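You operate a simulated robot arm through the tools that you are given. There is no shell and no other tool.

You are at the controls of a simulated robot arm. One attempt, no reset.

TASK
Put things in order on the outer part of the long desk. At the end: the clear powder jar (marked "TEAL") from the outer part of the long desk is on the silver foil plate; the powder bottle (marked "SILVER") from the outer part of the long desk stands where the grey scrub pad stood; the grey scrub pad stands where the beige tall block stood; the beige tall block stands where the clear powder jar stood; whatever was shut is shut again. Leave all else as you found it, and nothing knocked over.

The check looks at the end state, three seconds after you hand in, the way a careful person would. Anything else that was tipped, shoved, dropped, spilled or broken makes it a failure.

THE ROBOT
A 7-joint arm with a two-finger parallel gripper, fixed in place. Base frame: the origin is at the foot of the arm, x ahead of it, y to its left, z up; the work surface is at about z = 0. Units: m, degrees, N and s.
With the tool pointing down near the work surface it reaches from about 0.22 to 0.58 m from the base axis. Its first joint turns from -66.0 to 66.0 degrees. Payload 2.5 kg.
The tool frame sits at the grasp point between the pads (the TCP): z along the fingers, y along the line on which they close. The tips reach 0.023 m beyond it. Largest opening 0.094 m; finger width 0.038, thickness 0.01; the body of the gripper, 0.054 by 0.096 m, starts 0.039 m behind the TCP.
Orientation is told as [roll, pitch, yaw] about the base's x, y, z axes, in that order, counted from this pose: with the fingers straight down and closing along the base's y, the tool's x points along the base's -x, its y along +y and its z along -z.

THE INTERFACE
- The arm moves only by the tool servo_tool. Its argument "motion" is a list of rows, each an object (a shift or turn left out is 0, a gripper value left out holds the last) with "rotation": the turn, a rotation vector about the tool's x, y, z in units of 120 degrees (1.0 is 120 degrees), a list of three; "travel": the shift along the tool's x, y, z in units of 100 mm (1.0 is 100 mm), a list of three; "fingers": the opening in per cent of the stroke, from 0 (shut) to 100 (fully open). In form: [{"rotation": [ax, ay, az], "travel": [tx, ty, tz], "fingers": fingers}, ...]. A call has 1 to 20 rows; each row is the pose to reach, as a shift and turn from the pose commanded when the call began, along the tool's axes at that moment. A call with a number of a shift or a turn outside -1 to 1 is refused whole. A row lasts 0.2 s, in which the tool goes at most 0.05 m and 8.6 degrees; a call with a longer step from one row to the next is refused whole, and so is a gripper value outside its range. A pose out of reach is approached as far as the arm can. The call stops where the force on the tool passes 40 N (or 10 N more than at its start, if that is more) or the arm is blocked; 0.2 s more then pass. Each finger travels about 0.108 m/s and halts on what it meets, pressing with about 26 N; the grip force reading is that of the motor and also rises with nothing between the fingers. The clock runs only during rows and for 0.2 s after the last one: add rows that repeat a pose to give the fingers time. The reply holds the time, the measured pose of the TCP, the force on the tool along the base axes, the opening and the grip force, in the units named above and with some noise, with the torque about the TCP (base axes, N m) and any sound that the robot's microphone picked up.
- Cameras (640 x 400 px; columns grow to the right, rows downward): "scene" is fixed at [0.1304, -0.4081, 0.5452]; the picture's right is [0.83, -0.55, 0.00], its down [-0.33, -0.50, -0.80] and it looks along [0.44, 0.67, -0.60] (base axes); focal length 372 px, centre (320, 200). "wrist" rides on the gripper at [0.086, 0.016, -0.075] in the tool frame; the picture's right is [-0.18, 0.98, 0.00], its down [-0.58, -0.11, -0.81] and it looks along [-0.79, -0.15, 0.59] (tool axes); focal length 243 px, centre (320, 200). There is no depth. A picture from a camera that has moved, and an enlarged one, comes with that camera's place and axes in the base frame and with its lens. The place of the scene camera against the robot may be out by one fixed shift of up to 0.018 m in any direction.
- grab_frame(camera): a new picture of that camera. The clock stands still meanwhile.
- inspect(camera, box): a new picture of the part [left, top, right, bottom] of that camera's present view, enlarged. The clock stands still meanwhile.
- hand_in(): hands the job in; it is judged then, once.

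Nothing tells you positions but the pictures and the camera data. Unless the task says otherwise, let go and move clear before handing in.

The tools are called after "Call:" by a JSON object that holds its "name" and its "arguments". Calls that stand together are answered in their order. servo_tool: Moves the arm, as the interface text tells. Its arguments: {"type":"object","properties":{"motion":{"type":"array","items":{"type":"object","properties":{"rotation":{"type":"array","items":{"type":"number"}},"travel":{"type":"array","items":{"type":"number"}},"fingers":{"type":"number"}}}}},"required":["motion"]} The other tools are called the same way: grab_frame (camera) takes a picture; inspect (camera, box) takes an enlarged picture of a part of a camera's view; hand_in () hands the job in.

At the start:

```text
time_s: 0.0
position: [0.4395, 0.1085, 0.2495]
orientation: [0.0, 0.1, 0.1]
ft_force: [-0.3, 0.3, -0.8]
torque: [0.02, 0.02, 0.0]
width: 0.094
grip_force: 0.1
```

scene: 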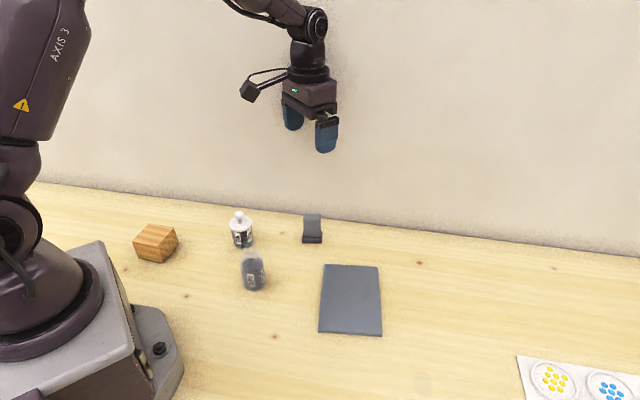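
wrist: 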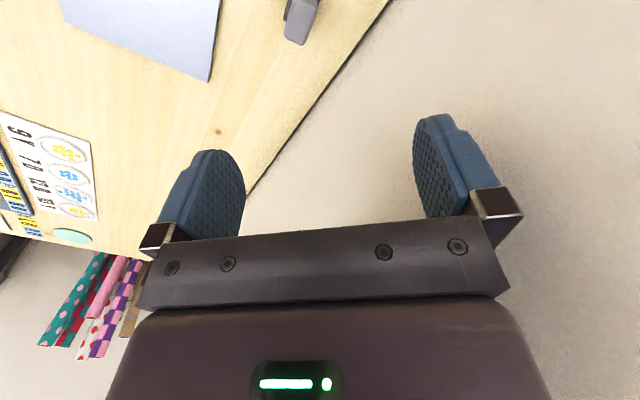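

I see a desk with a wooden block, a white-capped bottle, a clear jar, a dark small item and a grey flat sheet; I take closer looks before moving anything.

Call:
{"name": "inspect", "arguments": {"camera": "scene", "box": [120, 190, 280, 300]}}

Call:
{"name": "inspect", "arguments": {"camera": "scene", "box": [280, 200, 400, 350]}}

Call:
{"name": "inspect", "arguments": {"camera": "scene", "box": [480, 300, 640, 400]}}

Call:
{"name": "inspect", "arguments": {"camera": "wrist", "box": [0, 0, 320, 200]}}

```text
3.64 times, centred on (200, 245) of scene
camera zoom: at [0.1304, -0.4081, 0.5452], right [0.83, -0.55, 0.0], down [-0.33, -0.5, -0.8], along [0.44, 0.67, -0.6], focal length 1352 px, centre (756, 36)
```

zoom: 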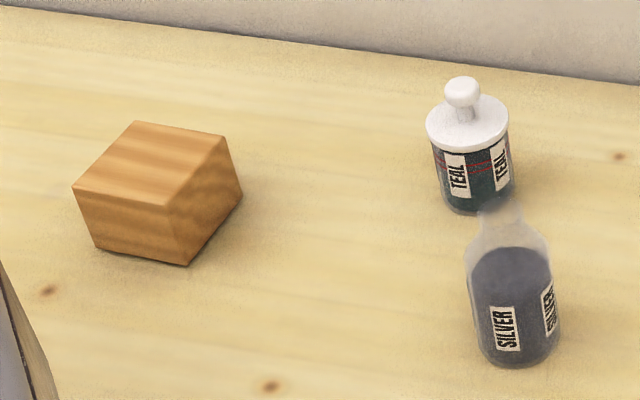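

```text
2.67 times, centred on (340, 275) of scene
camera zoom: at [0.1304, -0.4081, 0.5452], right [0.83, -0.55, 0.0], down [-0.33, -0.5, -0.8], along [0.44, 0.67, -0.6], focal length 992 px, centre (267, 0)
```

zoom: 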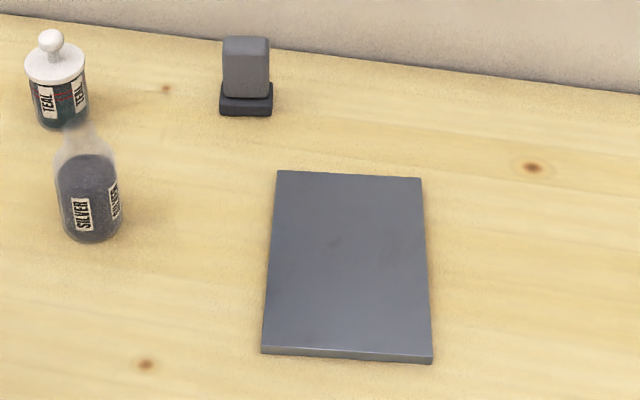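

```text
4.00 times, centred on (560, 350) of scene
camera zoom: at [0.1304, -0.4081, 0.5452], right [0.83, -0.55, 0.0], down [-0.33, -0.5, -0.8], along [0.44, 0.67, -0.6], focal length 1488 px, centre (-640, -400)
```

zoom: 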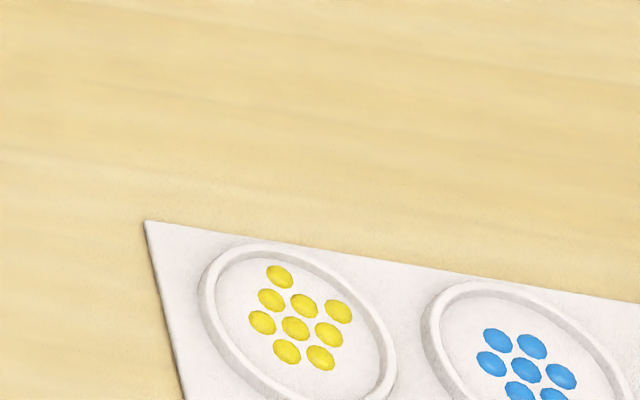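

```text
2.00 times, centred on (160, 100) of wrist
camera zoom: at [0.3527, 0.1245, 0.323], right [0.18, 0.98, 0.0], down [0.58, -0.11, 0.81], along [0.79, -0.15, -0.59], focal length 485 px, centre (640, 400)
```

zoom: 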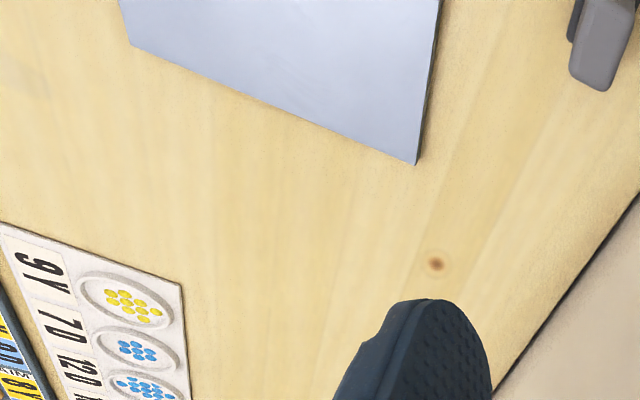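

The small two-tone grey item sits about (0.44, 0.09), the TEAL jar about (0.31, 0.16), the SILVER bottle about (0.28, 0.05), the wooden block about (0.15, 0.22), and a flat grey plate further right. Before deciding which is which I will turn the wrist camera to see the rest of the desk.

Call:
{"name": "servo_tool", "arguments": {"motion": [{"travel": [0.1, 0, -0.1], "rotation": [0, 0, 0.0625]}, {"travel": [0.2, 0, -0.2], "rotation": [0, 0, 0.125]}, {"travel": [0.3, 0, -0.3], "rotation": [0, 0, 0.1875]}, {"travel": [0.4, 0, -0.4], "rotation": [0, 0, 0.25]}, {"travel": [0.5, 0, -0.5], "rotation": [0, 0, 0.3125]}, {"travel": [0.5, 0, -0.5], "rotation": [0, 0, 0.375]}, {"travel": [0.5, 0, -0.5], "rotation": [0, 0, 0.4375]}, {"travel": [0.5, 0, -0.5], "rotation": [0, 0, 0.5]}, {"travel": [0.5, 0, -0.5], "rotation": [0, 0, 0.5]}]}}

Call:
{"name": "grab_frame", "arguments": {"camera": "wrist"}}

Call:
{"name": "grab_frame", "arguments": {"camera": "scene"}}

```text
time_s: 2.0
position: [0.3877, 0.1085, 0.2976]
orientation: [0.0, 0.0, -60.1]
ft_force: [-1.1, -0.3, 0.0]
torque: [0.01, 0.01, 0.0]
width: 0.0944
grip_force: 0.2
```

```text
taken
camera wrist: at [0.3595, 0.1912, 0.3725], right [0.94, 0.33, 0.0], down [0.2, -0.56, 0.81], along [0.27, -0.76, -0.59], focal length 243 px, centre (320, 200)
```

wrist: 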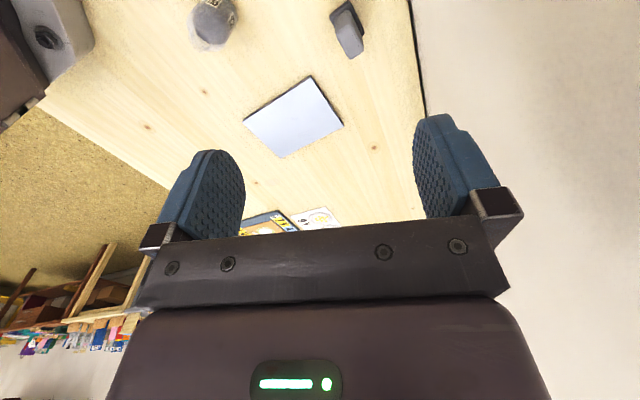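

```text
taken
```

scene: 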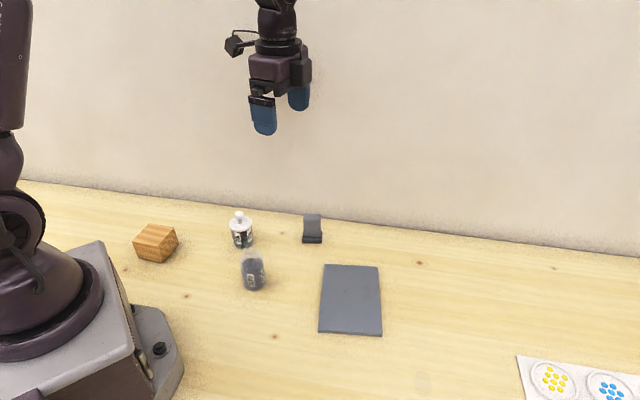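

The flat plate lies around (0.45, -0.08), with a printed card and pill tray beyond it. I will look to the left side as well so that no candidate is missed.

Call:
{"name": "servo_tool", "arguments": {"motion": [{"rotation": [0, 0, -0.07]}, {"rotation": [0, 0, -0.14]}, {"rotation": [0, 0, -0.21]}, {"rotation": [0, 0, -0.28]}, {"rotation": [0, 0, -0.35]}, {"rotation": [0, 0, -0.42]}, {"rotation": [0, 0, -0.49]}, {"rotation": [0, 0, -0.56]}, {"rotation": [0, 0, -0.63]}, {"rotation": [0, 0, -0.7]}, {"rotation": [0, 0, -0.77]}, {"rotation": [0, 0, -0.84]}, {"rotation": [0, 0, -0.91]}, {"rotation": [0, 0, -0.98]}, {"rotation": [0, 0, -0.98]}]}}

Call:
{"name": "grab_frame", "arguments": {"camera": "wrist"}}

```text
time_s: 5.2
position: [0.3888, 0.1087, 0.2986]
orientation: [-0.1, 0.0, 57.8]
ft_force: [0.4, -0.1, -0.5]
torque: [0.0, -0.01, -0.01]
width: 0.0942
grip_force: 0.1
```

```text
taken
camera wrist: at [0.3291, 0.0437, 0.3729], right [-0.73, 0.68, 0.0], down [0.4, 0.43, 0.81], along [0.55, 0.59, -0.59], focal length 243 px, centre (320, 200)
```

wrist: 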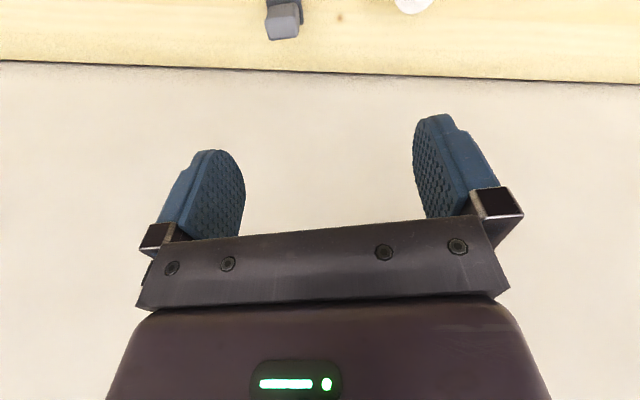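

The back wall runs diagonally behind the desk. I turn further left to see the far left end of the desk.

Call:
{"name": "servo_tool", "arguments": {"motion": [{"rotation": [0, 0, -0.07], "travel": [0, 0, 0]}, {"rotation": [0, 0, -0.14]}, {"rotation": [0, 0, -0.21]}, {"rotation": [0, 0, -0.28]}, {"rotation": [0, 0, -0.35]}, {"rotation": [0, 0, -0.42]}, {"rotation": [0, 0, -0.49]}, {"rotation": [0, 0, -0.56]}, {"rotation": [0, 0, -0.56]}]}}

Call:
{"name": "grab_frame", "arguments": {"camera": "wrist"}}

```text
time_s: 7.2
position: [0.3878, 0.1092, 0.2987]
orientation: [-0.1, 0.0, 125.0]
ft_force: [-0.4, -1.2, 0.1]
torque: [0.01, 0.01, -0.01]
width: 0.0938
grip_force: 0.2
```

```text
taken
camera wrist: at [0.4252, 0.0281, 0.3728], right [-0.91, -0.41, 0.0], down [-0.24, 0.54, 0.81], along [-0.33, 0.73, -0.59], focal length 243 px, centre (320, 200)
```

wrist: 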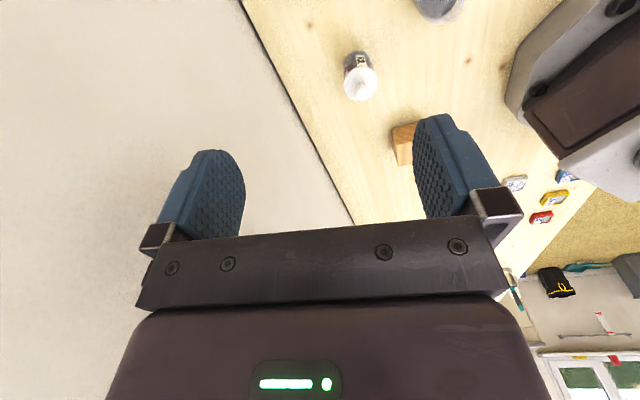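

On the reachable desk I see only five things: wooden block, TEAL jar, SILVER bottle, a small two-tone grey item and the flat plate; a few small boxes lie far off to the left. I turn back to look at the grey item and the plate closely.

Call:
{"name": "servo_tool", "arguments": {"motion": [{"rotation": [0, 0, 0.0667], "travel": [-0.08, 0.11, 0.08]}, {"rotation": [0, 0, 0.1333], "travel": [-0.16, 0.22, 0.16]}, {"rotation": [0, 0, 0.2], "travel": [-0.24, 0.34, 0.24]}, {"rotation": [0, 0, 0.2667], "travel": [-0.32, 0.45, 0.32]}, {"rotation": [0, 0, 0.3333], "travel": [-0.4, 0.573, 0.4]}, {"rotation": [0, 0, 0.4], "travel": [-0.4, 0.573, 0.4]}, {"rotation": [0, 0, 0.4667], "travel": [-0.4, 0.573, 0.4]}, {"rotation": [0, 0, 0.5333], "travel": [-0.4, 0.573, 0.4]}, {"rotation": [0, 0, 0.6], "travel": [-0.4, 0.573, 0.4]}, {"rotation": [0, 0, 0.6667], "travel": [-0.4, 0.573, 0.4]}, {"rotation": [0, 0, 0.7333], "travel": [-0.4, 0.573, 0.4]}, {"rotation": [0, 0, 0.8], "travel": [-0.4, 0.573, 0.4]}, {"rotation": [0, 0, 0.8667], "travel": [-0.4, 0.573, 0.4]}, {"rotation": [0, 0, 0.9333], "travel": [-0.4, 0.573, 0.4]}, {"rotation": [0, 0, 1.0], "travel": [-0.4, 0.573, 0.4]}, {"rotation": [0, 0, 1.0], "travel": [-0.4, 0.573, 0.4]}]}}

Call:
{"name": "grab_frame", "arguments": {"camera": "wrist"}}

Call:
{"name": "inspect", "arguments": {"camera": "wrist", "box": [240, 40, 400, 140]}}

Call:
{"name": "inspect", "arguments": {"camera": "wrist", "box": [80, 20, 280, 145]}}

```text
time_s: 10.6
position: [0.3194, 0.1099, 0.259]
orientation: [0.0, 0.0, 4.7]
ft_force: [-0.1, 0.3, 0.0]
torque: [-0.01, 0.01, 0.0]
width: 0.0941
grip_force: 0.2
```

```text
taken
camera wrist: at [0.2318, 0.1174, 0.3329], right [0.1, 0.99, 0.0], down [0.59, -0.06, 0.81], along [0.8, -0.08, -0.59], focal length 243 px, centre (320, 200)
```

wrist: 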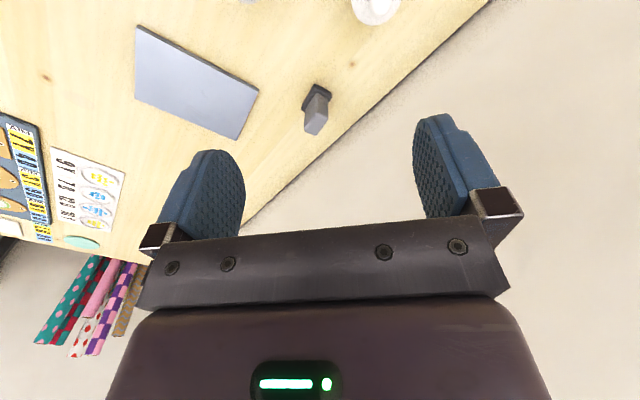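

```text
4.00 times, centred on (320, 90) of wrist
camera zoom: at [0.2318, 0.1174, 0.3329], right [0.1, 0.99, 0.0], down [0.59, -0.06, 0.81], along [0.8, -0.08, -0.59], focal length 970 px, centre (320, 640)
```

zoom: 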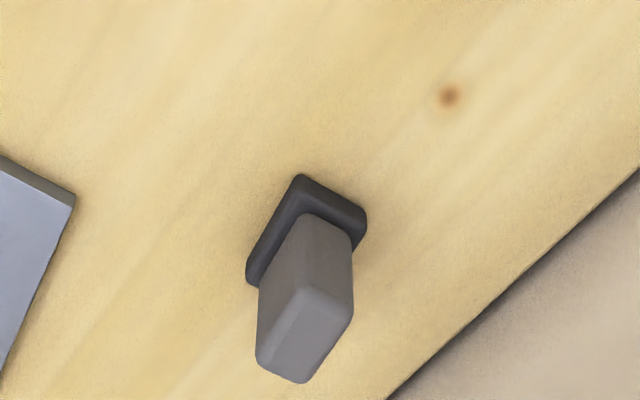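

```text
3.20 times, centred on (180, 82) of wrist
camera zoom: at [0.2318, 0.1174, 0.3329], right [0.1, 0.99, 0.0], down [0.59, -0.06, 0.81], along [0.8, -0.08, -0.59], focal length 776 px, centre (768, 576)
```

zoom: 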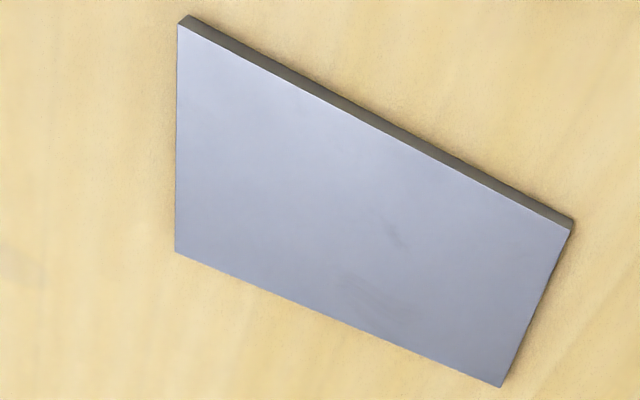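

The small item is clearly a scrub pad with an upright grip (centre about (0.433, 0.090), base about 43 x 27 mm, long axis near -35 degrees), and the flat metallic slab is the foil plate. Now I look at the jar and the wooden block from the right-hand side.

Call:
{"name": "servo_tool", "arguments": {"motion": [{"rotation": [0, 0, -0.07], "travel": [0.03, -0.1, -0.1]}, {"rotation": [0, 0, -0.14], "travel": [0.06, -0.2, -0.2]}, {"rotation": [0, 0, -0.21], "travel": [0.1, -0.3, -0.3]}, {"rotation": [0, 0, -0.28], "travel": [0.13, -0.39, -0.4]}, {"rotation": [0, 0, -0.35], "travel": [0.13, -0.39, -0.4]}, {"rotation": [0, 0, -0.42], "travel": [0.13, -0.39, -0.4]}, {"rotation": [0, 0, -0.49], "travel": [0.13, -0.39, -0.4]}, {"rotation": [0, 0, -0.56], "travel": [0.13, -0.39, -0.4]}, {"rotation": [0, 0, -0.63], "travel": [0.13, -0.39, -0.4]}, {"rotation": [0, 0, -0.7], "travel": [0.13, -0.39, -0.4]}, {"rotation": [0, 0, -0.77], "travel": [0.13, -0.39, -0.4]}, {"rotation": [0, 0, -0.8333], "travel": [0.13, -0.39, -0.4]}, {"rotation": [0, 0, -0.8333], "travel": [0.13, -0.39, -0.4]}]}}

Call:
{"name": "grab_frame", "arguments": {"camera": "wrist"}}

Call:
{"name": "inspect", "arguments": {"camera": "wrist", "box": [240, 20, 400, 120]}}

Call:
{"name": "inspect", "arguments": {"camera": "wrist", "box": [360, 60, 520, 160]}}

```text
time_s: 13.4
position: [0.3104, 0.0684, 0.2985]
orientation: [0.0, 0.0, 104.9]
ft_force: [0.3, 0.0, 0.1]
torque: [0.01, 0.02, 0.0]
width: 0.0938
grip_force: 0.1
```

```text
taken
camera wrist: at [0.3161, -0.0195, 0.3727], right [-1.0, -0.08, 0.0], down [-0.04, 0.59, 0.81], along [-0.06, 0.8, -0.59], focal length 243 px, centre (320, 200)
```

wrist: 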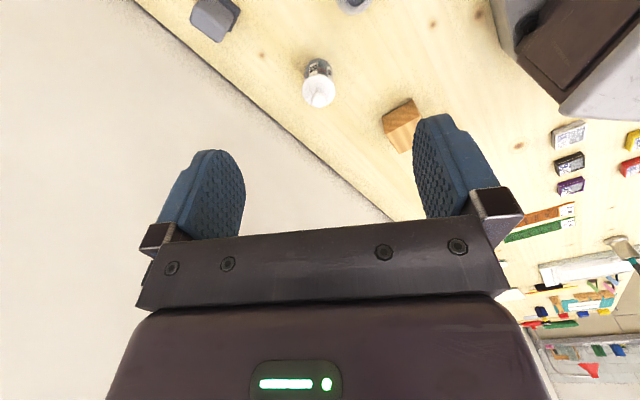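

```text
4.00 times, centred on (320, 70) of wrist
camera zoom: at [0.3161, -0.0195, 0.3727], right [-1.0, -0.08, 0.0], down [-0.04, 0.59, 0.81], along [-0.06, 0.8, -0.59], focal length 970 px, centre (320, 720)
```

zoom: 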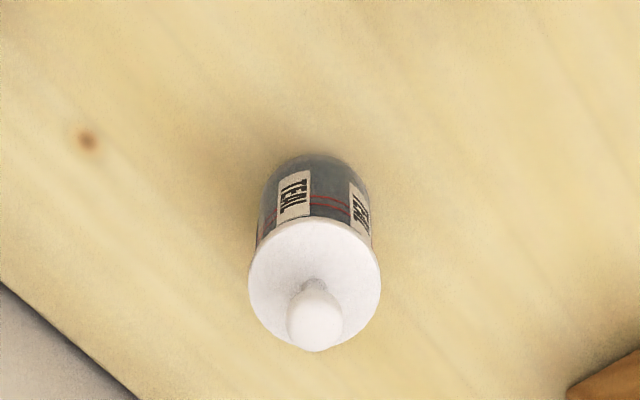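

```text
4.00 times, centred on (440, 110) of wrist
camera zoom: at [0.3161, -0.0195, 0.3727], right [-1.0, -0.08, 0.0], down [-0.04, 0.59, 0.81], along [-0.06, 0.8, -0.59], focal length 970 px, centre (-160, 560)
```

zoom: 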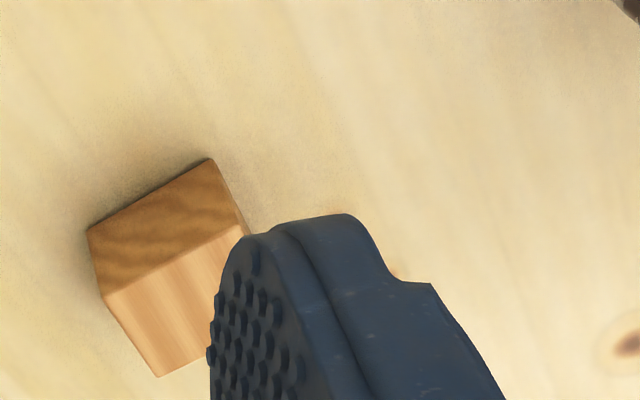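

The jar stands about (0.307, 0.162): body about 40 mm wide, with a white knobbed lid slightly wider than the body; the block's near edge is at about (0.2, 0.2). I zoom in on the jar and bottle in the fixed view to understand the lid and neck.

Call:
{"name": "inspect", "arguments": {"camera": "scene", "box": [220, 200, 284, 240]}}

Call:
{"name": "inspect", "arguments": {"camera": "scene", "box": [220, 210, 284, 250]}}

Call:
{"name": "inspect", "arguments": {"camera": "scene", "box": [220, 240, 300, 290]}}

Call:
{"name": "inspect", "arguments": {"camera": "scene", "box": [124, 215, 188, 265]}}

```text
10.00 times, centred on (252, 220) of scene
camera zoom: at [0.1304, -0.4081, 0.5452], right [0.83, -0.55, 0.0], down [-0.33, -0.5, -0.8], along [0.44, 0.67, -0.6], focal length 3719 px, centre (1000, 0)
```

zoom: 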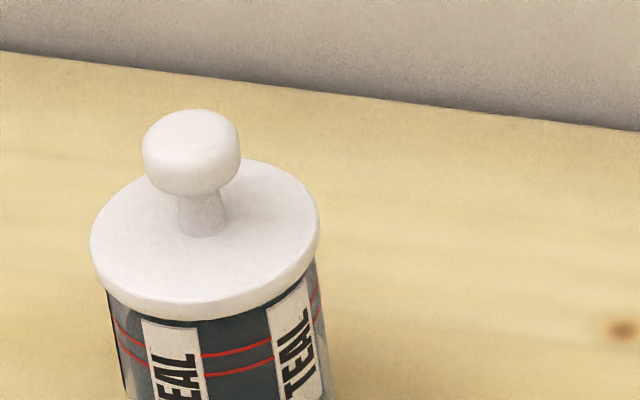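

```text
10.00 times, centred on (252, 230) of scene
camera zoom: at [0.1304, -0.4081, 0.5452], right [0.83, -0.55, 0.0], down [-0.33, -0.5, -0.8], along [0.44, 0.67, -0.6], focal length 3719 px, centre (1000, -100)
```

zoom: 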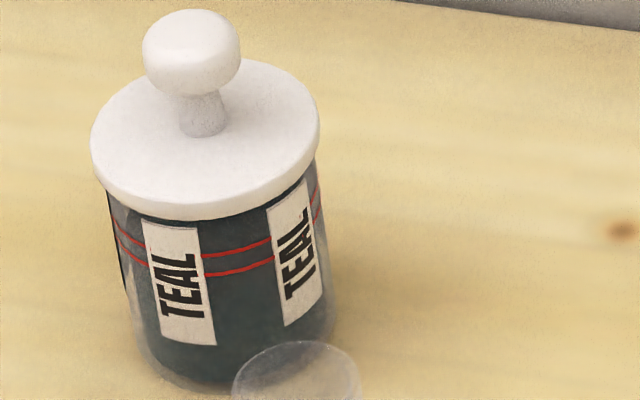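

```text
8.00 times, centred on (260, 265) of scene
camera zoom: at [0.1304, -0.4081, 0.5452], right [0.83, -0.55, 0.0], down [-0.33, -0.5, -0.8], along [0.44, 0.67, -0.6], focal length 2975 px, centre (800, -320)
```

zoom: 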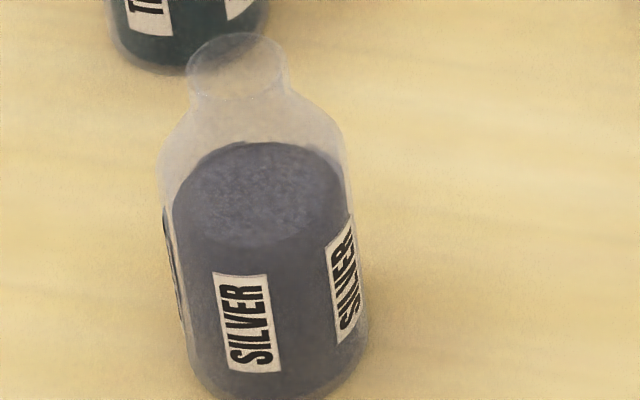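

```text
8.00 times, centred on (156, 240) of scene
camera zoom: at [0.1304, -0.4081, 0.5452], right [0.83, -0.55, 0.0], down [-0.33, -0.5, -0.8], along [0.44, 0.67, -0.6], focal length 2975 px, centre (1632, -120)
```

zoom: 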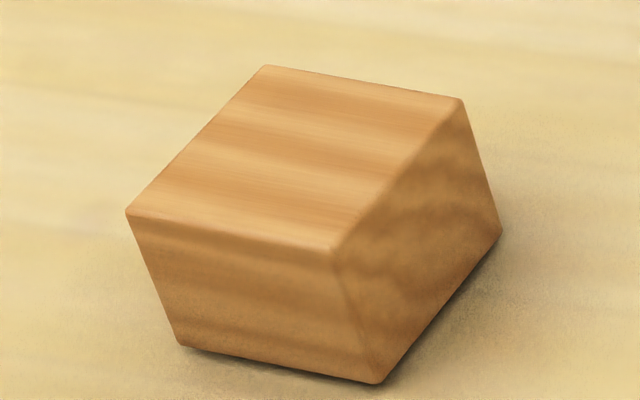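

The jar's lid is a separate-looking disc about 2 mm wider than the body, and the SILVER bottle is open at the top, so I want to hold the jar by its body beneath the lid and keep everything upright. I will test in the air whether the arm can hold a tilted, sideways grasp pose coming from between the bottle and the scrub pad.

Call:
{"name": "servo_tool", "arguments": {"motion": [{"rotation": [0, 0, 0.0667], "travel": [-0.08, -0.09, 0]}, {"rotation": [0, 0, 0.1333], "travel": [-0.16, -0.18, 0]}, {"rotation": [0, 0, 0.2], "travel": [-0.24, -0.27, 0]}, {"rotation": [0, 0, 0.2667], "travel": [-0.24, -0.27, 0]}, {"rotation": [0, 0, 0.3333], "travel": [-0.24, -0.27, 0]}, {"rotation": [0, 0, 0.4], "travel": [-0.24, -0.27, 0]}, {"rotation": [0, 0, 0.4667], "travel": [-0.24, -0.27, 0]}, {"rotation": [0, 0, 0.5333], "travel": [-0.24, -0.27, 0]}, {"rotation": [0, 0, 0.6], "travel": [-0.24, -0.27, 0]}, {"rotation": [0, 0, 0.6667], "travel": [-0.24, -0.27, 0]}, {"rotation": [0, 0, 0.7333], "travel": [-0.24, -0.27, 0]}, {"rotation": [0, 0, 0.8], "travel": [-0.24, -0.27, 0]}, {"rotation": [0, 0, 0.8667], "travel": [-0.24, -0.27, 0]}, {"rotation": [0, 0, 0.9333], "travel": [-0.24, -0.27, 0]}, {"rotation": [0, 0, 1.0], "travel": [-0.24, -0.27, 0]}, {"rotation": [0, 0, 1.0], "travel": [-0.24, -0.27, 0]}]}}

Call:
{"name": "servo_tool", "arguments": {"motion": [{"rotation": [0, 0, 0.0667]}, {"rotation": [0, 0, 0.1333]}, {"rotation": [0, 0, 0.2]}, {"rotation": [0, 0, 0.2667]}, {"rotation": [0, 0, 0.3333]}, {"rotation": [0, 0, 0.375]}, {"rotation": [0, 0, 0.375]}]}}

Call:
{"name": "grab_frame", "arguments": {"camera": "wrist"}}

```text
time_s: 16.8
position: [0.3282, 0.0987, 0.2992]
orientation: [0.1, -0.1, -15.3]
ft_force: [1.1, -0.7, 0.2]
torque: [0.01, -0.03, 0.0]
width: 0.094
grip_force: 0.0
```

```text
time_s: 18.4
position: [0.3278, 0.1001, 0.2984]
orientation: [0.0, 0.0, -60.2]
ft_force: [0.1, 0.3, -1.1]
torque: [0.01, 0.02, 0.02]
width: 0.0938
grip_force: 0.1
```

```text
taken
camera wrist: at [0.3009, 0.1822, 0.3727], right [0.94, 0.33, 0.0], down [0.19, -0.56, 0.81], along [0.26, -0.76, -0.59], focal length 243 px, centre (320, 200)
```

wrist: 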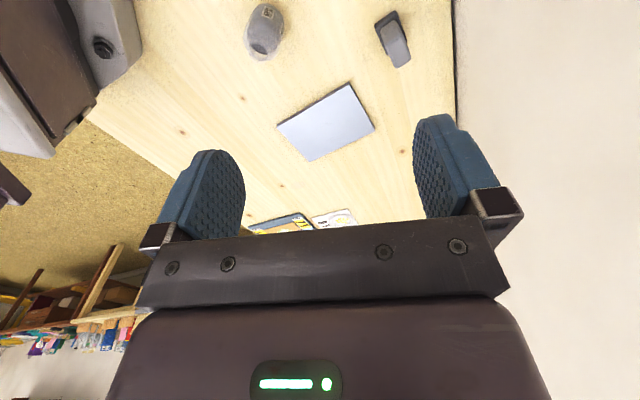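

From here bottle, pad and plate are all visible. I zoom for positions and test the tilt at this height.

Call:
{"name": "inspect", "arguments": {"camera": "wrist", "box": [210, 0, 310, 62]}}

Call:
{"name": "inspect", "arguments": {"camera": "wrist", "box": [340, 0, 460, 75]}}

Call:
{"name": "servo_tool", "arguments": {"motion": [{"rotation": [0, 0.0667, 0]}, {"rotation": [0, 0.1333, 0]}, {"rotation": [0, 0.2, 0]}, {"rotation": [0, 0.2667, 0]}, {"rotation": [0, 0.3333, 0]}, {"rotation": [0, 0.4, 0]}, {"rotation": [0, 0.4583, 0]}, {"rotation": [0, 0.4583, 0]}]}}

Call:
{"name": "grab_frame", "arguments": {"camera": "scene"}}

Call:
{"name": "grab_frame", "arguments": {"camera": "wrist"}}

```text
6.40 times, centred on (260, 31) of wrist
camera zoom: at [0.3009, 0.1822, 0.3727], right [0.94, 0.33, 0.0], down [0.19, -0.56, 0.81], along [0.26, -0.76, -0.59], focal length 1553 px, centre (704, 1282)
```

zoom: 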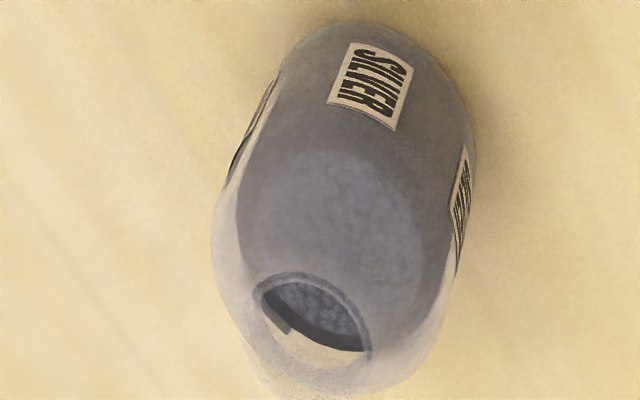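

```text
5.33 times, centred on (400, 38) of wrist
camera zoom: at [0.3009, 0.1822, 0.3727], right [0.94, 0.33, 0.0], down [0.19, -0.56, 0.81], along [0.26, -0.76, -0.59], focal length 1294 px, centre (-107, 1067)
```

zoom: 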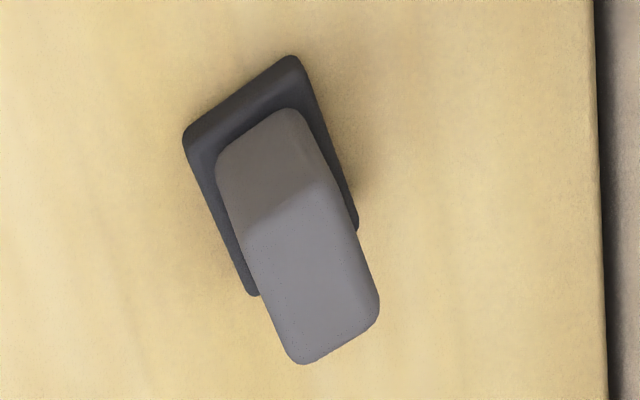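

```text
time_s: 20.2
position: [0.3294, 0.099, 0.2997]
orientation: [0.0, 55.1, -60.1]
ft_force: [0.4, 0.1, 1.4]
torque: [0.01, -0.01, -0.03]
width: 0.0939
grip_force: 0.0
```

```text
taken
```

scene: 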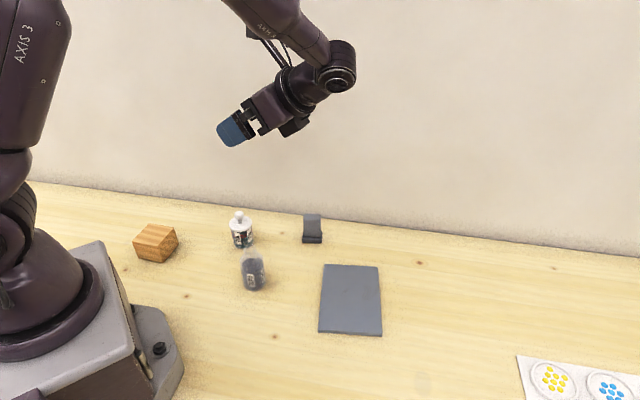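

```text
taken
camera wrist: at [0.3494, 0.0962, 0.4121], right [0.91, 0.4, -0.15], down [0.4, -0.92, -0.02], along [-0.14, -0.05, -0.99], focal length 243 px, centre (320, 200)
```

wrist: 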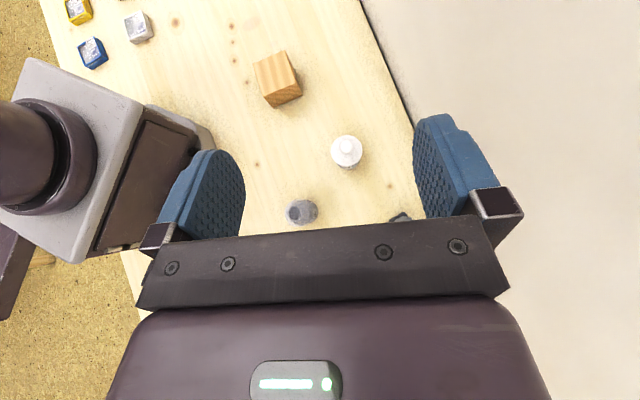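

The tilted pose is reachable, and the wrist camera now looks straight down on everything. I take zoomed views from here to fix the positions.

Call:
{"name": "inspect", "arguments": {"camera": "wrist", "box": [306, 126, 386, 176]}}

Call:
{"name": "inspect", "arguments": {"camera": "wrist", "box": [238, 40, 318, 115]}}

Call:
{"name": "inspect", "arguments": {"camera": "wrist", "box": [260, 175, 340, 225]}}

```text
8.00 times, centred on (346, 151) of wrist
camera zoom: at [0.3494, 0.0962, 0.4121], right [0.91, 0.4, -0.15], down [0.4, -0.92, -0.02], along [-0.14, -0.05, -0.99], focal length 1941 px, centre (112, 592)
```

zoom: 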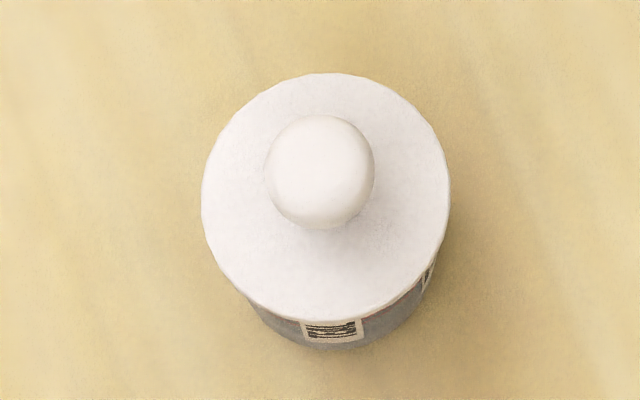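

```text
5.33 times, centred on (278, 78) of wrist
camera zoom: at [0.3494, 0.0962, 0.4121], right [0.91, 0.4, -0.15], down [0.4, -0.92, -0.02], along [-0.14, -0.05, -0.99], focal length 1294 px, centre (544, 853)
```

zoom: 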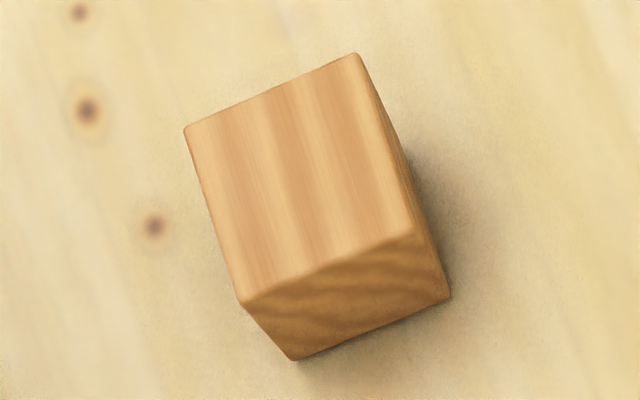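

```text
8.00 times, centred on (300, 200) of wrist
camera zoom: at [0.3494, 0.0962, 0.4121], right [0.91, 0.4, -0.15], down [0.4, -0.92, -0.02], along [-0.14, -0.05, -0.99], focal length 1941 px, centre (480, 200)
```

zoom: 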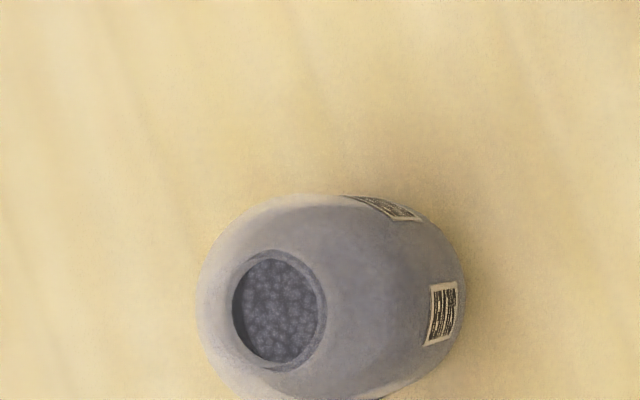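

Fixed positions (from three views): jar (0.305, 0.162), bottle (0.2745, 0.049), pad (0.4326, 0.0905), block (0.148, 0.2335) about 56 mm square by 44 mm tall, plate centre (0.404, -0.079). I now bring the tilted gripper above the jar, keeping well above everything.

Call:
{"name": "servo_tool", "arguments": {"motion": [{"travel": [-0.11, 0.026, 0.25], "rotation": [-0.0034, 0, 0.0024]}, {"travel": [-0.23, 0.052, 0.5], "rotation": [-0.0068, 0, 0.0048]}, {"travel": [-0.34, 0.078, 0.74], "rotation": [-0.0103, 0, 0.0071]}, {"travel": [-0.458, 0.105, 0.987], "rotation": [-0.0137, 0, 0.0095]}, {"travel": [-0.458, 0.105, 0.987], "rotation": [-0.0137, 0, 0.0095]}]}}

Call:
{"name": "grab_frame", "arguments": {"camera": "scene"}}

Call:
{"name": "grab_frame", "arguments": {"camera": "wrist"}}

```text
time_s: 21.4
position: [0.3102, 0.1523, 0.204]
orientation: [0.0, 55.0, -62.0]
ft_force: [0.1, 0.2, -0.7]
torque: [0.01, 0.02, 0.0]
width: 0.094
grip_force: 0.1
```

```text
taken
```

scene: 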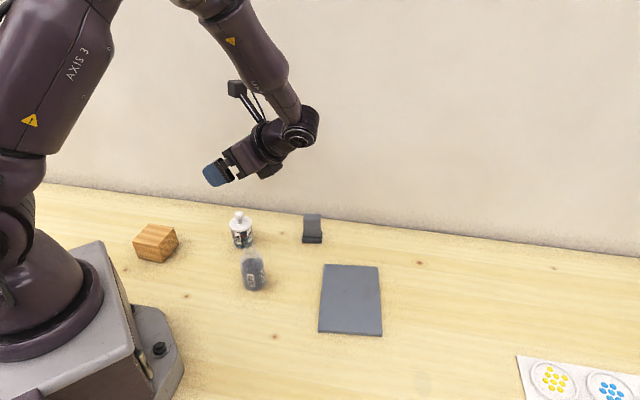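

```text
taken
camera wrist: at [0.3297, 0.1493, 0.3169], right [0.92, 0.37, -0.15], down [0.37, -0.93, -0.01], along [-0.15, -0.04, -0.99], focal length 243 px, centre (320, 200)
```

wrist: 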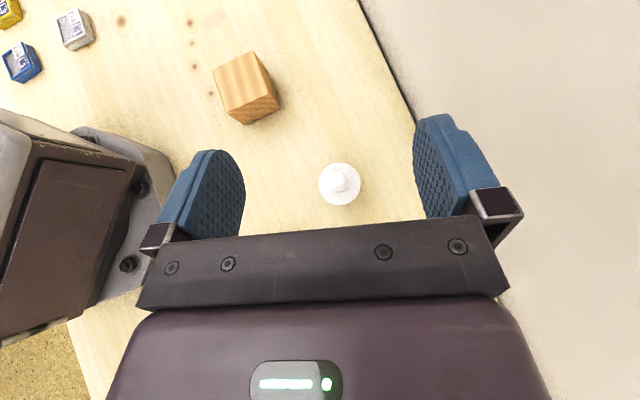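

The gripper is lined up above the jar with the jar centred between the fingers. I descend straight down in steps.

Call:
{"name": "servo_tool", "arguments": {"motion": [{"travel": [-0.2, 0, 0.143]}, {"travel": [-0.41, 0, 0.287]}, {"travel": [-0.61, 0, 0.43]}, {"travel": [-0.819, 0, 0.574]}, {"travel": [-0.819, 0, 0.574]}]}}

Call:
{"name": "grab_frame", "arguments": {"camera": "scene"}}

Call:
{"name": "grab_frame", "arguments": {"camera": "wrist"}}

```text
time_s: 22.6
position: [0.3114, 0.1516, 0.1036]
orientation: [0.0, 55.0, -62.1]
ft_force: [0.4, 0.3, 0.9]
torque: [0.02, 0.03, -0.03]
width: 0.0942
grip_force: 0.1
```

```text
taken
```

scene: 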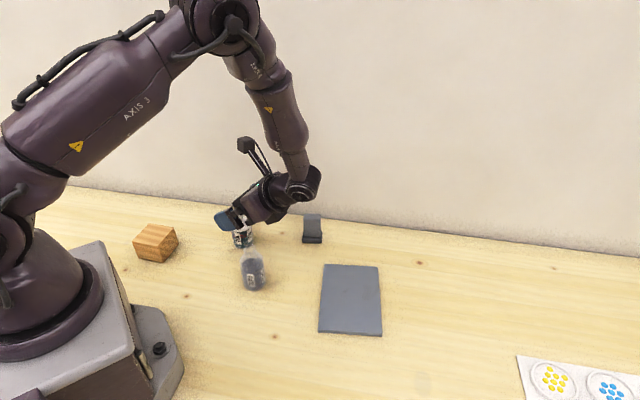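

```text
taken
camera wrist: at [0.3313, 0.1479, 0.2167], right [0.92, 0.37, -0.15], down [0.37, -0.93, -0.01], along [-0.14, -0.04, -0.99], focal length 243 px, centre (320, 200)
```

wrist: 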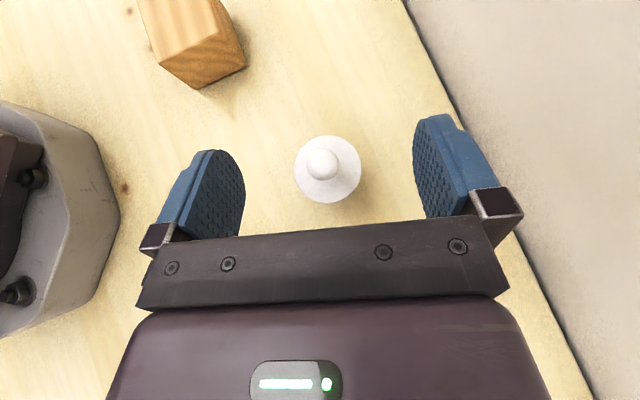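

Jar still centred at about (0.304, 0.162). I go down a further 55 mm and check clearances to the bottle and pad.

Call:
{"name": "servo_tool", "arguments": {"motion": [{"travel": [-0.15, 0, 0.105]}, {"travel": [-0.3, 0, 0.21]}, {"travel": [-0.451, 0, 0.3155]}, {"travel": [-0.451, 0, 0.3155]}]}}

Call:
{"name": "inspect", "arguments": {"camera": "scene", "box": [200, 170, 360, 300]}}

Call:
{"name": "grab_frame", "arguments": {"camera": "wrist"}}

```text
time_s: 23.6
position: [0.3095, 0.1518, 0.0493]
orientation: [0.0, 55.0, -62.2]
ft_force: [0.3, -0.9, 0.6]
torque: [-0.03, -0.02, 0.04]
width: 0.0939
grip_force: 0.1
```

```text
3.08 times, centred on (280, 235) of scene
camera zoom: at [0.1304, -0.4081, 0.5452], right [0.83, -0.55, 0.0], down [-0.33, -0.5, -0.8], along [0.44, 0.67, -0.6], focal length 1144 px, centre (443, 92)
```

zoom: 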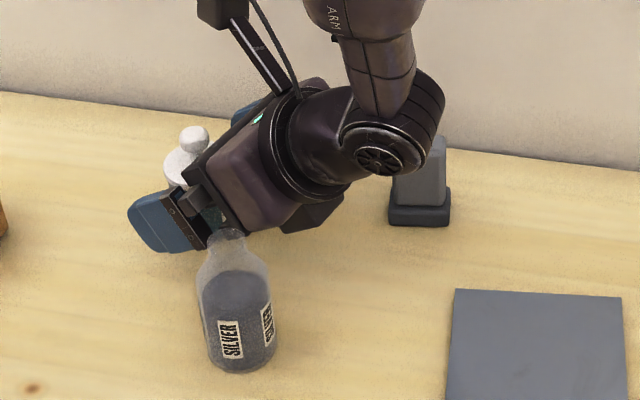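

```text
taken
camera wrist: at [0.3297, 0.1491, 0.1628], right [0.92, 0.37, -0.15], down [0.37, -0.93, -0.01], along [-0.14, -0.04, -0.99], focal length 243 px, centre (320, 200)
```

wrist: 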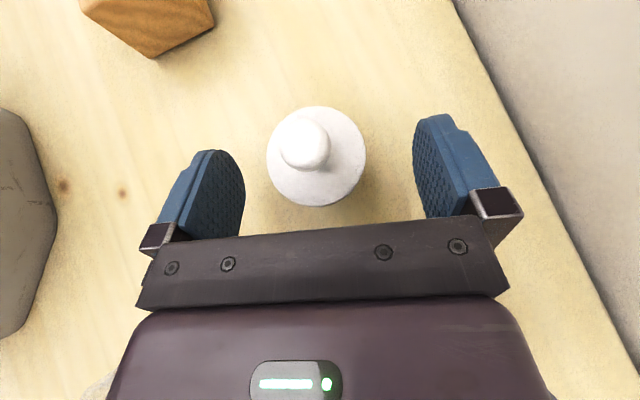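

Clearances to the bottle and pad look adequate. I lower the last 24 mm slowly so the fingertips come beside the jar body under the lid.

Call:
{"name": "servo_tool", "arguments": {"motion": [{"travel": [-0.05, 0, 0.035]}, {"travel": [-0.1, 0, 0.07]}, {"travel": [-0.15, 0, 0.105]}, {"travel": [-0.197, 0, 0.138]}, {"travel": [-0.197, 0, 0.138]}]}}

Call:
{"name": "inspect", "arguments": {"camera": "scene", "box": [200, 170, 360, 300]}}

Call:
{"name": "inspect", "arguments": {"camera": "scene", "box": [220, 205, 284, 260]}}

Call:
{"name": "grab_frame", "arguments": {"camera": "wrist"}}

```text
time_s: 24.7
position: [0.311, 0.1527, 0.0287]
orientation: [0.0, 55.6, -62.1]
ft_force: [-1.1, 0.6, 2.1]
torque: [0.04, -0.09, -0.04]
width: 0.0938
grip_force: 0.1
stopped in row 5: the force on the tool passed its limit at 46 N (the readings are from after the stop); the commanded pose is now the measured one
```

```text
3.08 times, centred on (280, 235) of scene
camera zoom: at [0.1304, -0.4081, 0.5452], right [0.83, -0.55, 0.0], down [-0.33, -0.5, -0.8], along [0.44, 0.67, -0.6], focal length 1144 px, centre (443, 92)
```

zoom: 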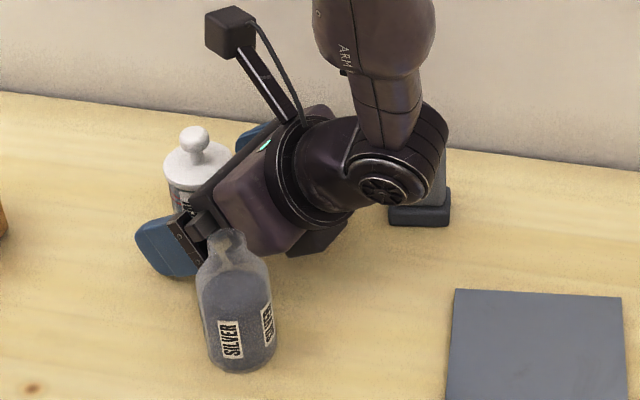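

```text
7.27 times, centred on (252, 232) of scene
camera zoom: at [0.1304, -0.4081, 0.5452], right [0.83, -0.55, 0.0], down [-0.33, -0.5, -0.8], along [0.44, 0.67, -0.6], focal length 2705 px, centre (814, -36)
```

zoom: 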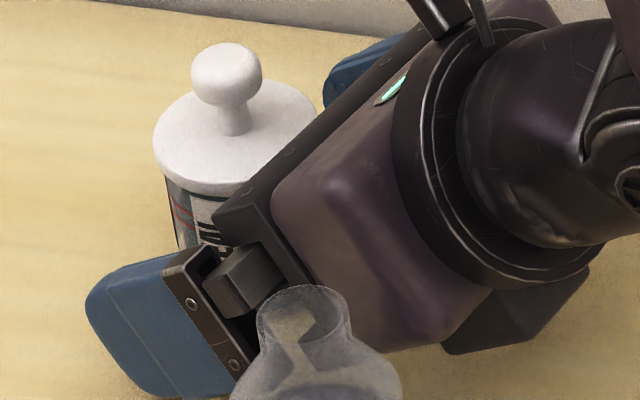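

```text
taken
camera wrist: at [0.3313, 0.1481, 0.1417], right [0.92, 0.37, -0.15], down [0.37, -0.93, -0.02], along [-0.15, -0.04, -0.99], focal length 243 px, centre (320, 200)
```

wrist: 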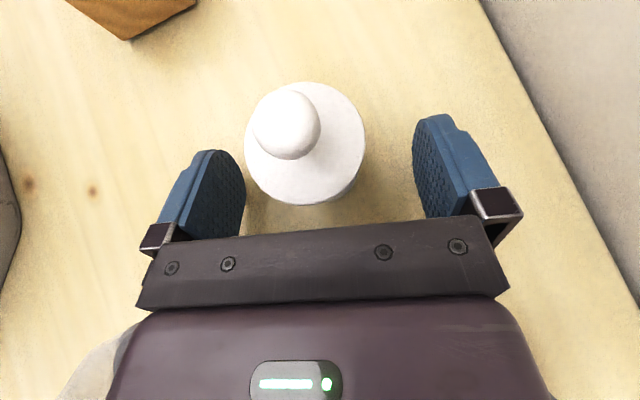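

The fingertip corner touched the table (TCP z about 0.0287 at this tilt), so the fingertips are square-ended; nothing moved. I lift 2 mm and back off about 1 cm along the approach so that the fingers will grip the body and stay clear of the lid's rim.

Call:
{"name": "servo_tool", "arguments": {"motion": [{"travel": [0.0165, 0, -0.011], "rotation": [0, -0.005, 0]}, {"travel": [-0.012, -0.008, -0.05], "rotation": [0, -0.005, 0]}, {"travel": [-0.042, -0.016, -0.087], "rotation": [0, -0.005, 0]}, {"travel": [-0.042, -0.016, -0.087], "rotation": [0, -0.005, 0]}]}}

Call:
{"name": "inspect", "arguments": {"camera": "scene", "box": [200, 195, 300, 295]}}

Call:
{"name": "grab_frame", "arguments": {"camera": "wrist"}}

```text
time_s: 25.7
position: [0.3131, 0.1442, 0.0293]
orientation: [0.0, 54.9, -62.1]
ft_force: [0.8, 0.0, 0.4]
torque: [-0.04, 0.02, 0.02]
width: 0.0941
grip_force: 0.0
```

```text
4.00 times, centred on (250, 245) of scene
camera zoom: at [0.1304, -0.4081, 0.5452], right [0.83, -0.55, 0.0], down [-0.33, -0.5, -0.8], along [0.44, 0.67, -0.6], focal length 1488 px, centre (600, 20)
```

zoom: 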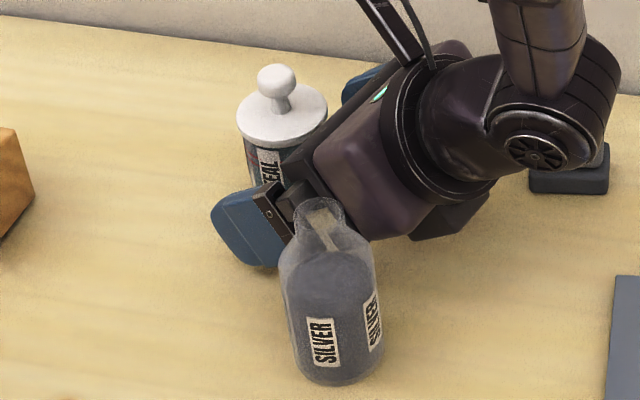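

```text
taken
camera wrist: at [0.3334, 0.1402, 0.1428], right [0.92, 0.37, -0.15], down [0.37, -0.93, -0.01], along [-0.14, -0.04, -0.99], focal length 243 px, centre (320, 200)
```

wrist: 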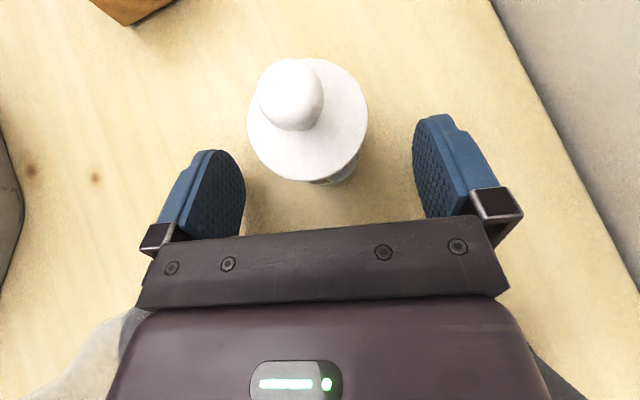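

The fingers now straddle the body with the lid clear above. I close gradually and read the width to see whether I hold the body (about 43 mm) or the lid (about 46 mm).

Call:
{"name": "servo_tool", "arguments": {"motion": [{"fingers": 80}, {"fingers": 65}, {"fingers": 57}, {"fingers": 53}, {"fingers": 51}, {"fingers": 49}, {"fingers": 47}, {"fingers": 45}, {"fingers": 43}, {"fingers": 41}, {"fingers": 38}, {"fingers": 35}, {"fingers": 35}]}}

Call:
{"name": "inspect", "arguments": {"camera": "scene", "box": [200, 195, 300, 295]}}

Call:
{"name": "grab_frame", "arguments": {"camera": "wrist"}}

```text
time_s: 28.5
position: [0.3131, 0.1431, 0.0296]
orientation: [0.1, 54.9, -62.1]
ft_force: [0.0, 0.0, -1.0]
torque: [-0.01, 0.0, 0.01]
width: 0.0399
grip_force: 26.0
```

```text
4.00 times, centred on (250, 245) of scene
camera zoom: at [0.1304, -0.4081, 0.5452], right [0.83, -0.55, 0.0], down [-0.33, -0.5, -0.8], along [0.44, 0.67, -0.6], focal length 1488 px, centre (600, 20)
```

zoom: 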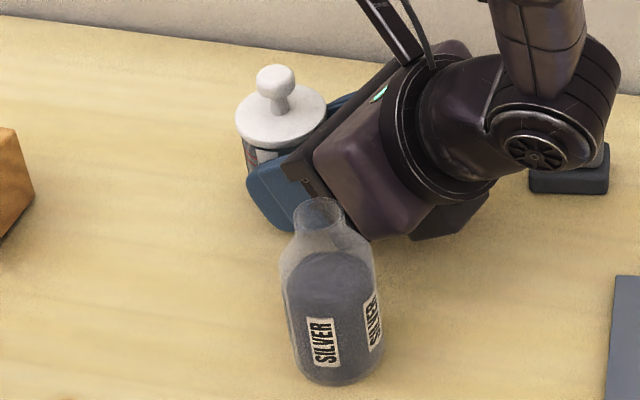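

```text
taken
camera wrist: at [0.3333, 0.1403, 0.1428], right [0.92, 0.37, -0.15], down [0.37, -0.93, -0.01], along [-0.14, -0.04, -0.99], focal length 243 px, centre (320, 200)
```

wrist: 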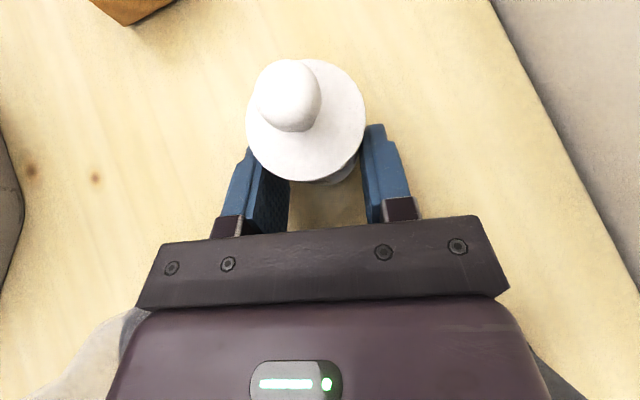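

Width 39.9 mm at 26 N: I hold the jar's body, below the lid. I lift slowly by 1 cm and check.

Call:
{"name": "servo_tool", "arguments": {"motion": [{"travel": [0.02, 0, -0.0143]}, {"travel": [0.041, 0, -0.0287]}, {"travel": [0.06, 0, -0.043]}, {"travel": [0.082, 0, -0.0574]}, {"travel": [0.082, 0, -0.0574]}]}}

Call:
{"name": "inspect", "arguments": {"camera": "scene", "box": [200, 195, 300, 295]}}

Call:
{"name": "grab_frame", "arguments": {"camera": "wrist"}}

```text
time_s: 29.7
position: [0.3138, 0.1433, 0.0409]
orientation: [-0.1, 54.8, -62.2]
ft_force: [0.3, 0.5, 0.0]
torque: [-0.02, -0.01, 0.02]
width: 0.0402
grip_force: 25.9
```

```text
4.00 times, centred on (250, 245) of scene
camera zoom: at [0.1304, -0.4081, 0.5452], right [0.83, -0.55, 0.0], down [-0.33, -0.5, -0.8], along [0.44, 0.67, -0.6], focal length 1488 px, centre (600, 20)
```

zoom: 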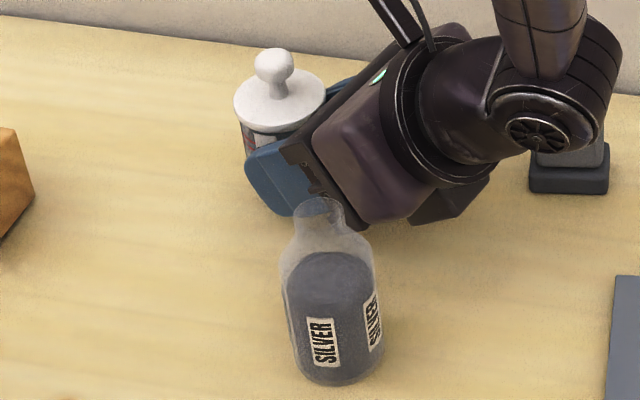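

```text
taken
camera wrist: at [0.3338, 0.1398, 0.1534], right [0.92, 0.37, -0.15], down [0.37, -0.93, -0.01], along [-0.15, -0.04, -0.99], focal length 243 px, centre (320, 200)
```

wrist: 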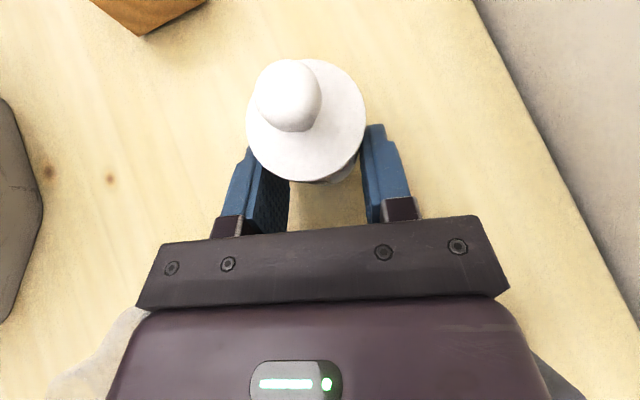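

Jar and lid rise together, upright. I lift further, then carry it across toward the plate keeping the tilt constant.

Call:
{"name": "servo_tool", "arguments": {"motion": [{"travel": [0.08, 0, -0.056]}, {"travel": [0.2, 0, -0.14]}, {"travel": [0.34, 0, -0.238]}, {"travel": [0.48, 0, -0.336]}, {"travel": [0.62, 0, -0.434]}, {"travel": [0.76, 0, -0.532]}, {"travel": [0.86, 0, -0.602]}, {"travel": [0.9, 0, -0.63]}, {"travel": [0.9, 0, -0.63]}]}}

Call:
{"name": "servo_tool", "arguments": {"motion": [{"travel": [-0.06, -0.015, -0.085]}, {"travel": [-0.16, -0.04, -0.23]}, {"travel": [-0.27, -0.07, -0.39]}, {"travel": [-0.38, -0.098, -0.543]}, {"travel": [-0.46, -0.118, -0.657]}, {"travel": [-0.487, -0.125, -0.696]}, {"travel": [-0.487, -0.125, -0.696]}]}}

Call:
{"name": "grab_frame", "arguments": {"camera": "scene"}}

Call:
{"name": "grab_frame", "arguments": {"camera": "wrist"}}

```text
time_s: 31.7
position: [0.3136, 0.1435, 0.1496]
orientation: [-0.1, 54.8, -62.2]
ft_force: [0.2, 0.1, -1.6]
torque: [-0.03, 0.01, 0.03]
width: 0.0401
grip_force: 26.1
```

```text
time_s: 33.3
position: [0.3422, 0.0618, 0.1499]
orientation: [-0.2, 54.8, -62.2]
ft_force: [-0.2, 0.0, -0.6]
torque: [-0.04, 0.01, 0.0]
width: 0.0402
grip_force: 25.5
```

```text
taken
```

scene: 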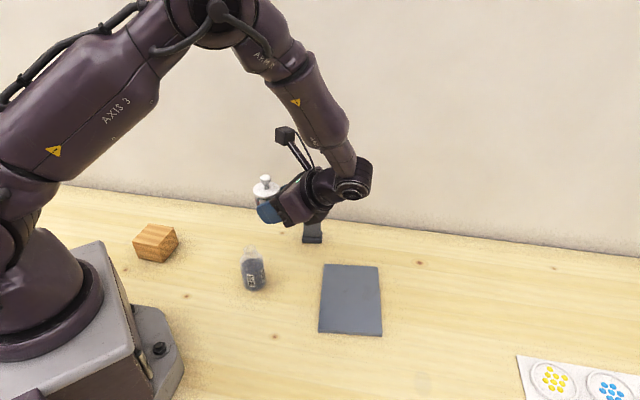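

```text
taken
camera wrist: at [0.3622, 0.0585, 0.263], right [0.92, 0.37, -0.15], down [0.37, -0.93, -0.01], along [-0.15, -0.04, -0.99], focal length 243 px, centre (320, 200)
```

wrist: 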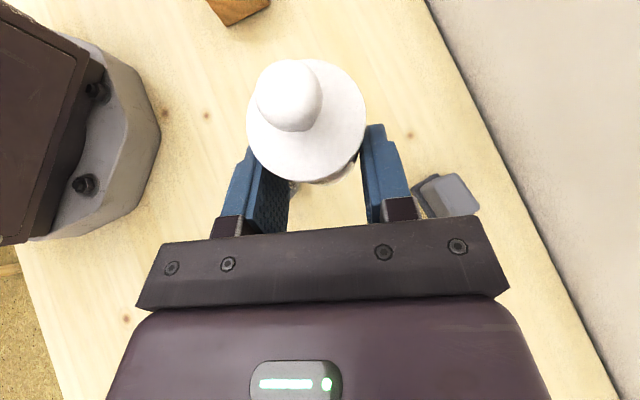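

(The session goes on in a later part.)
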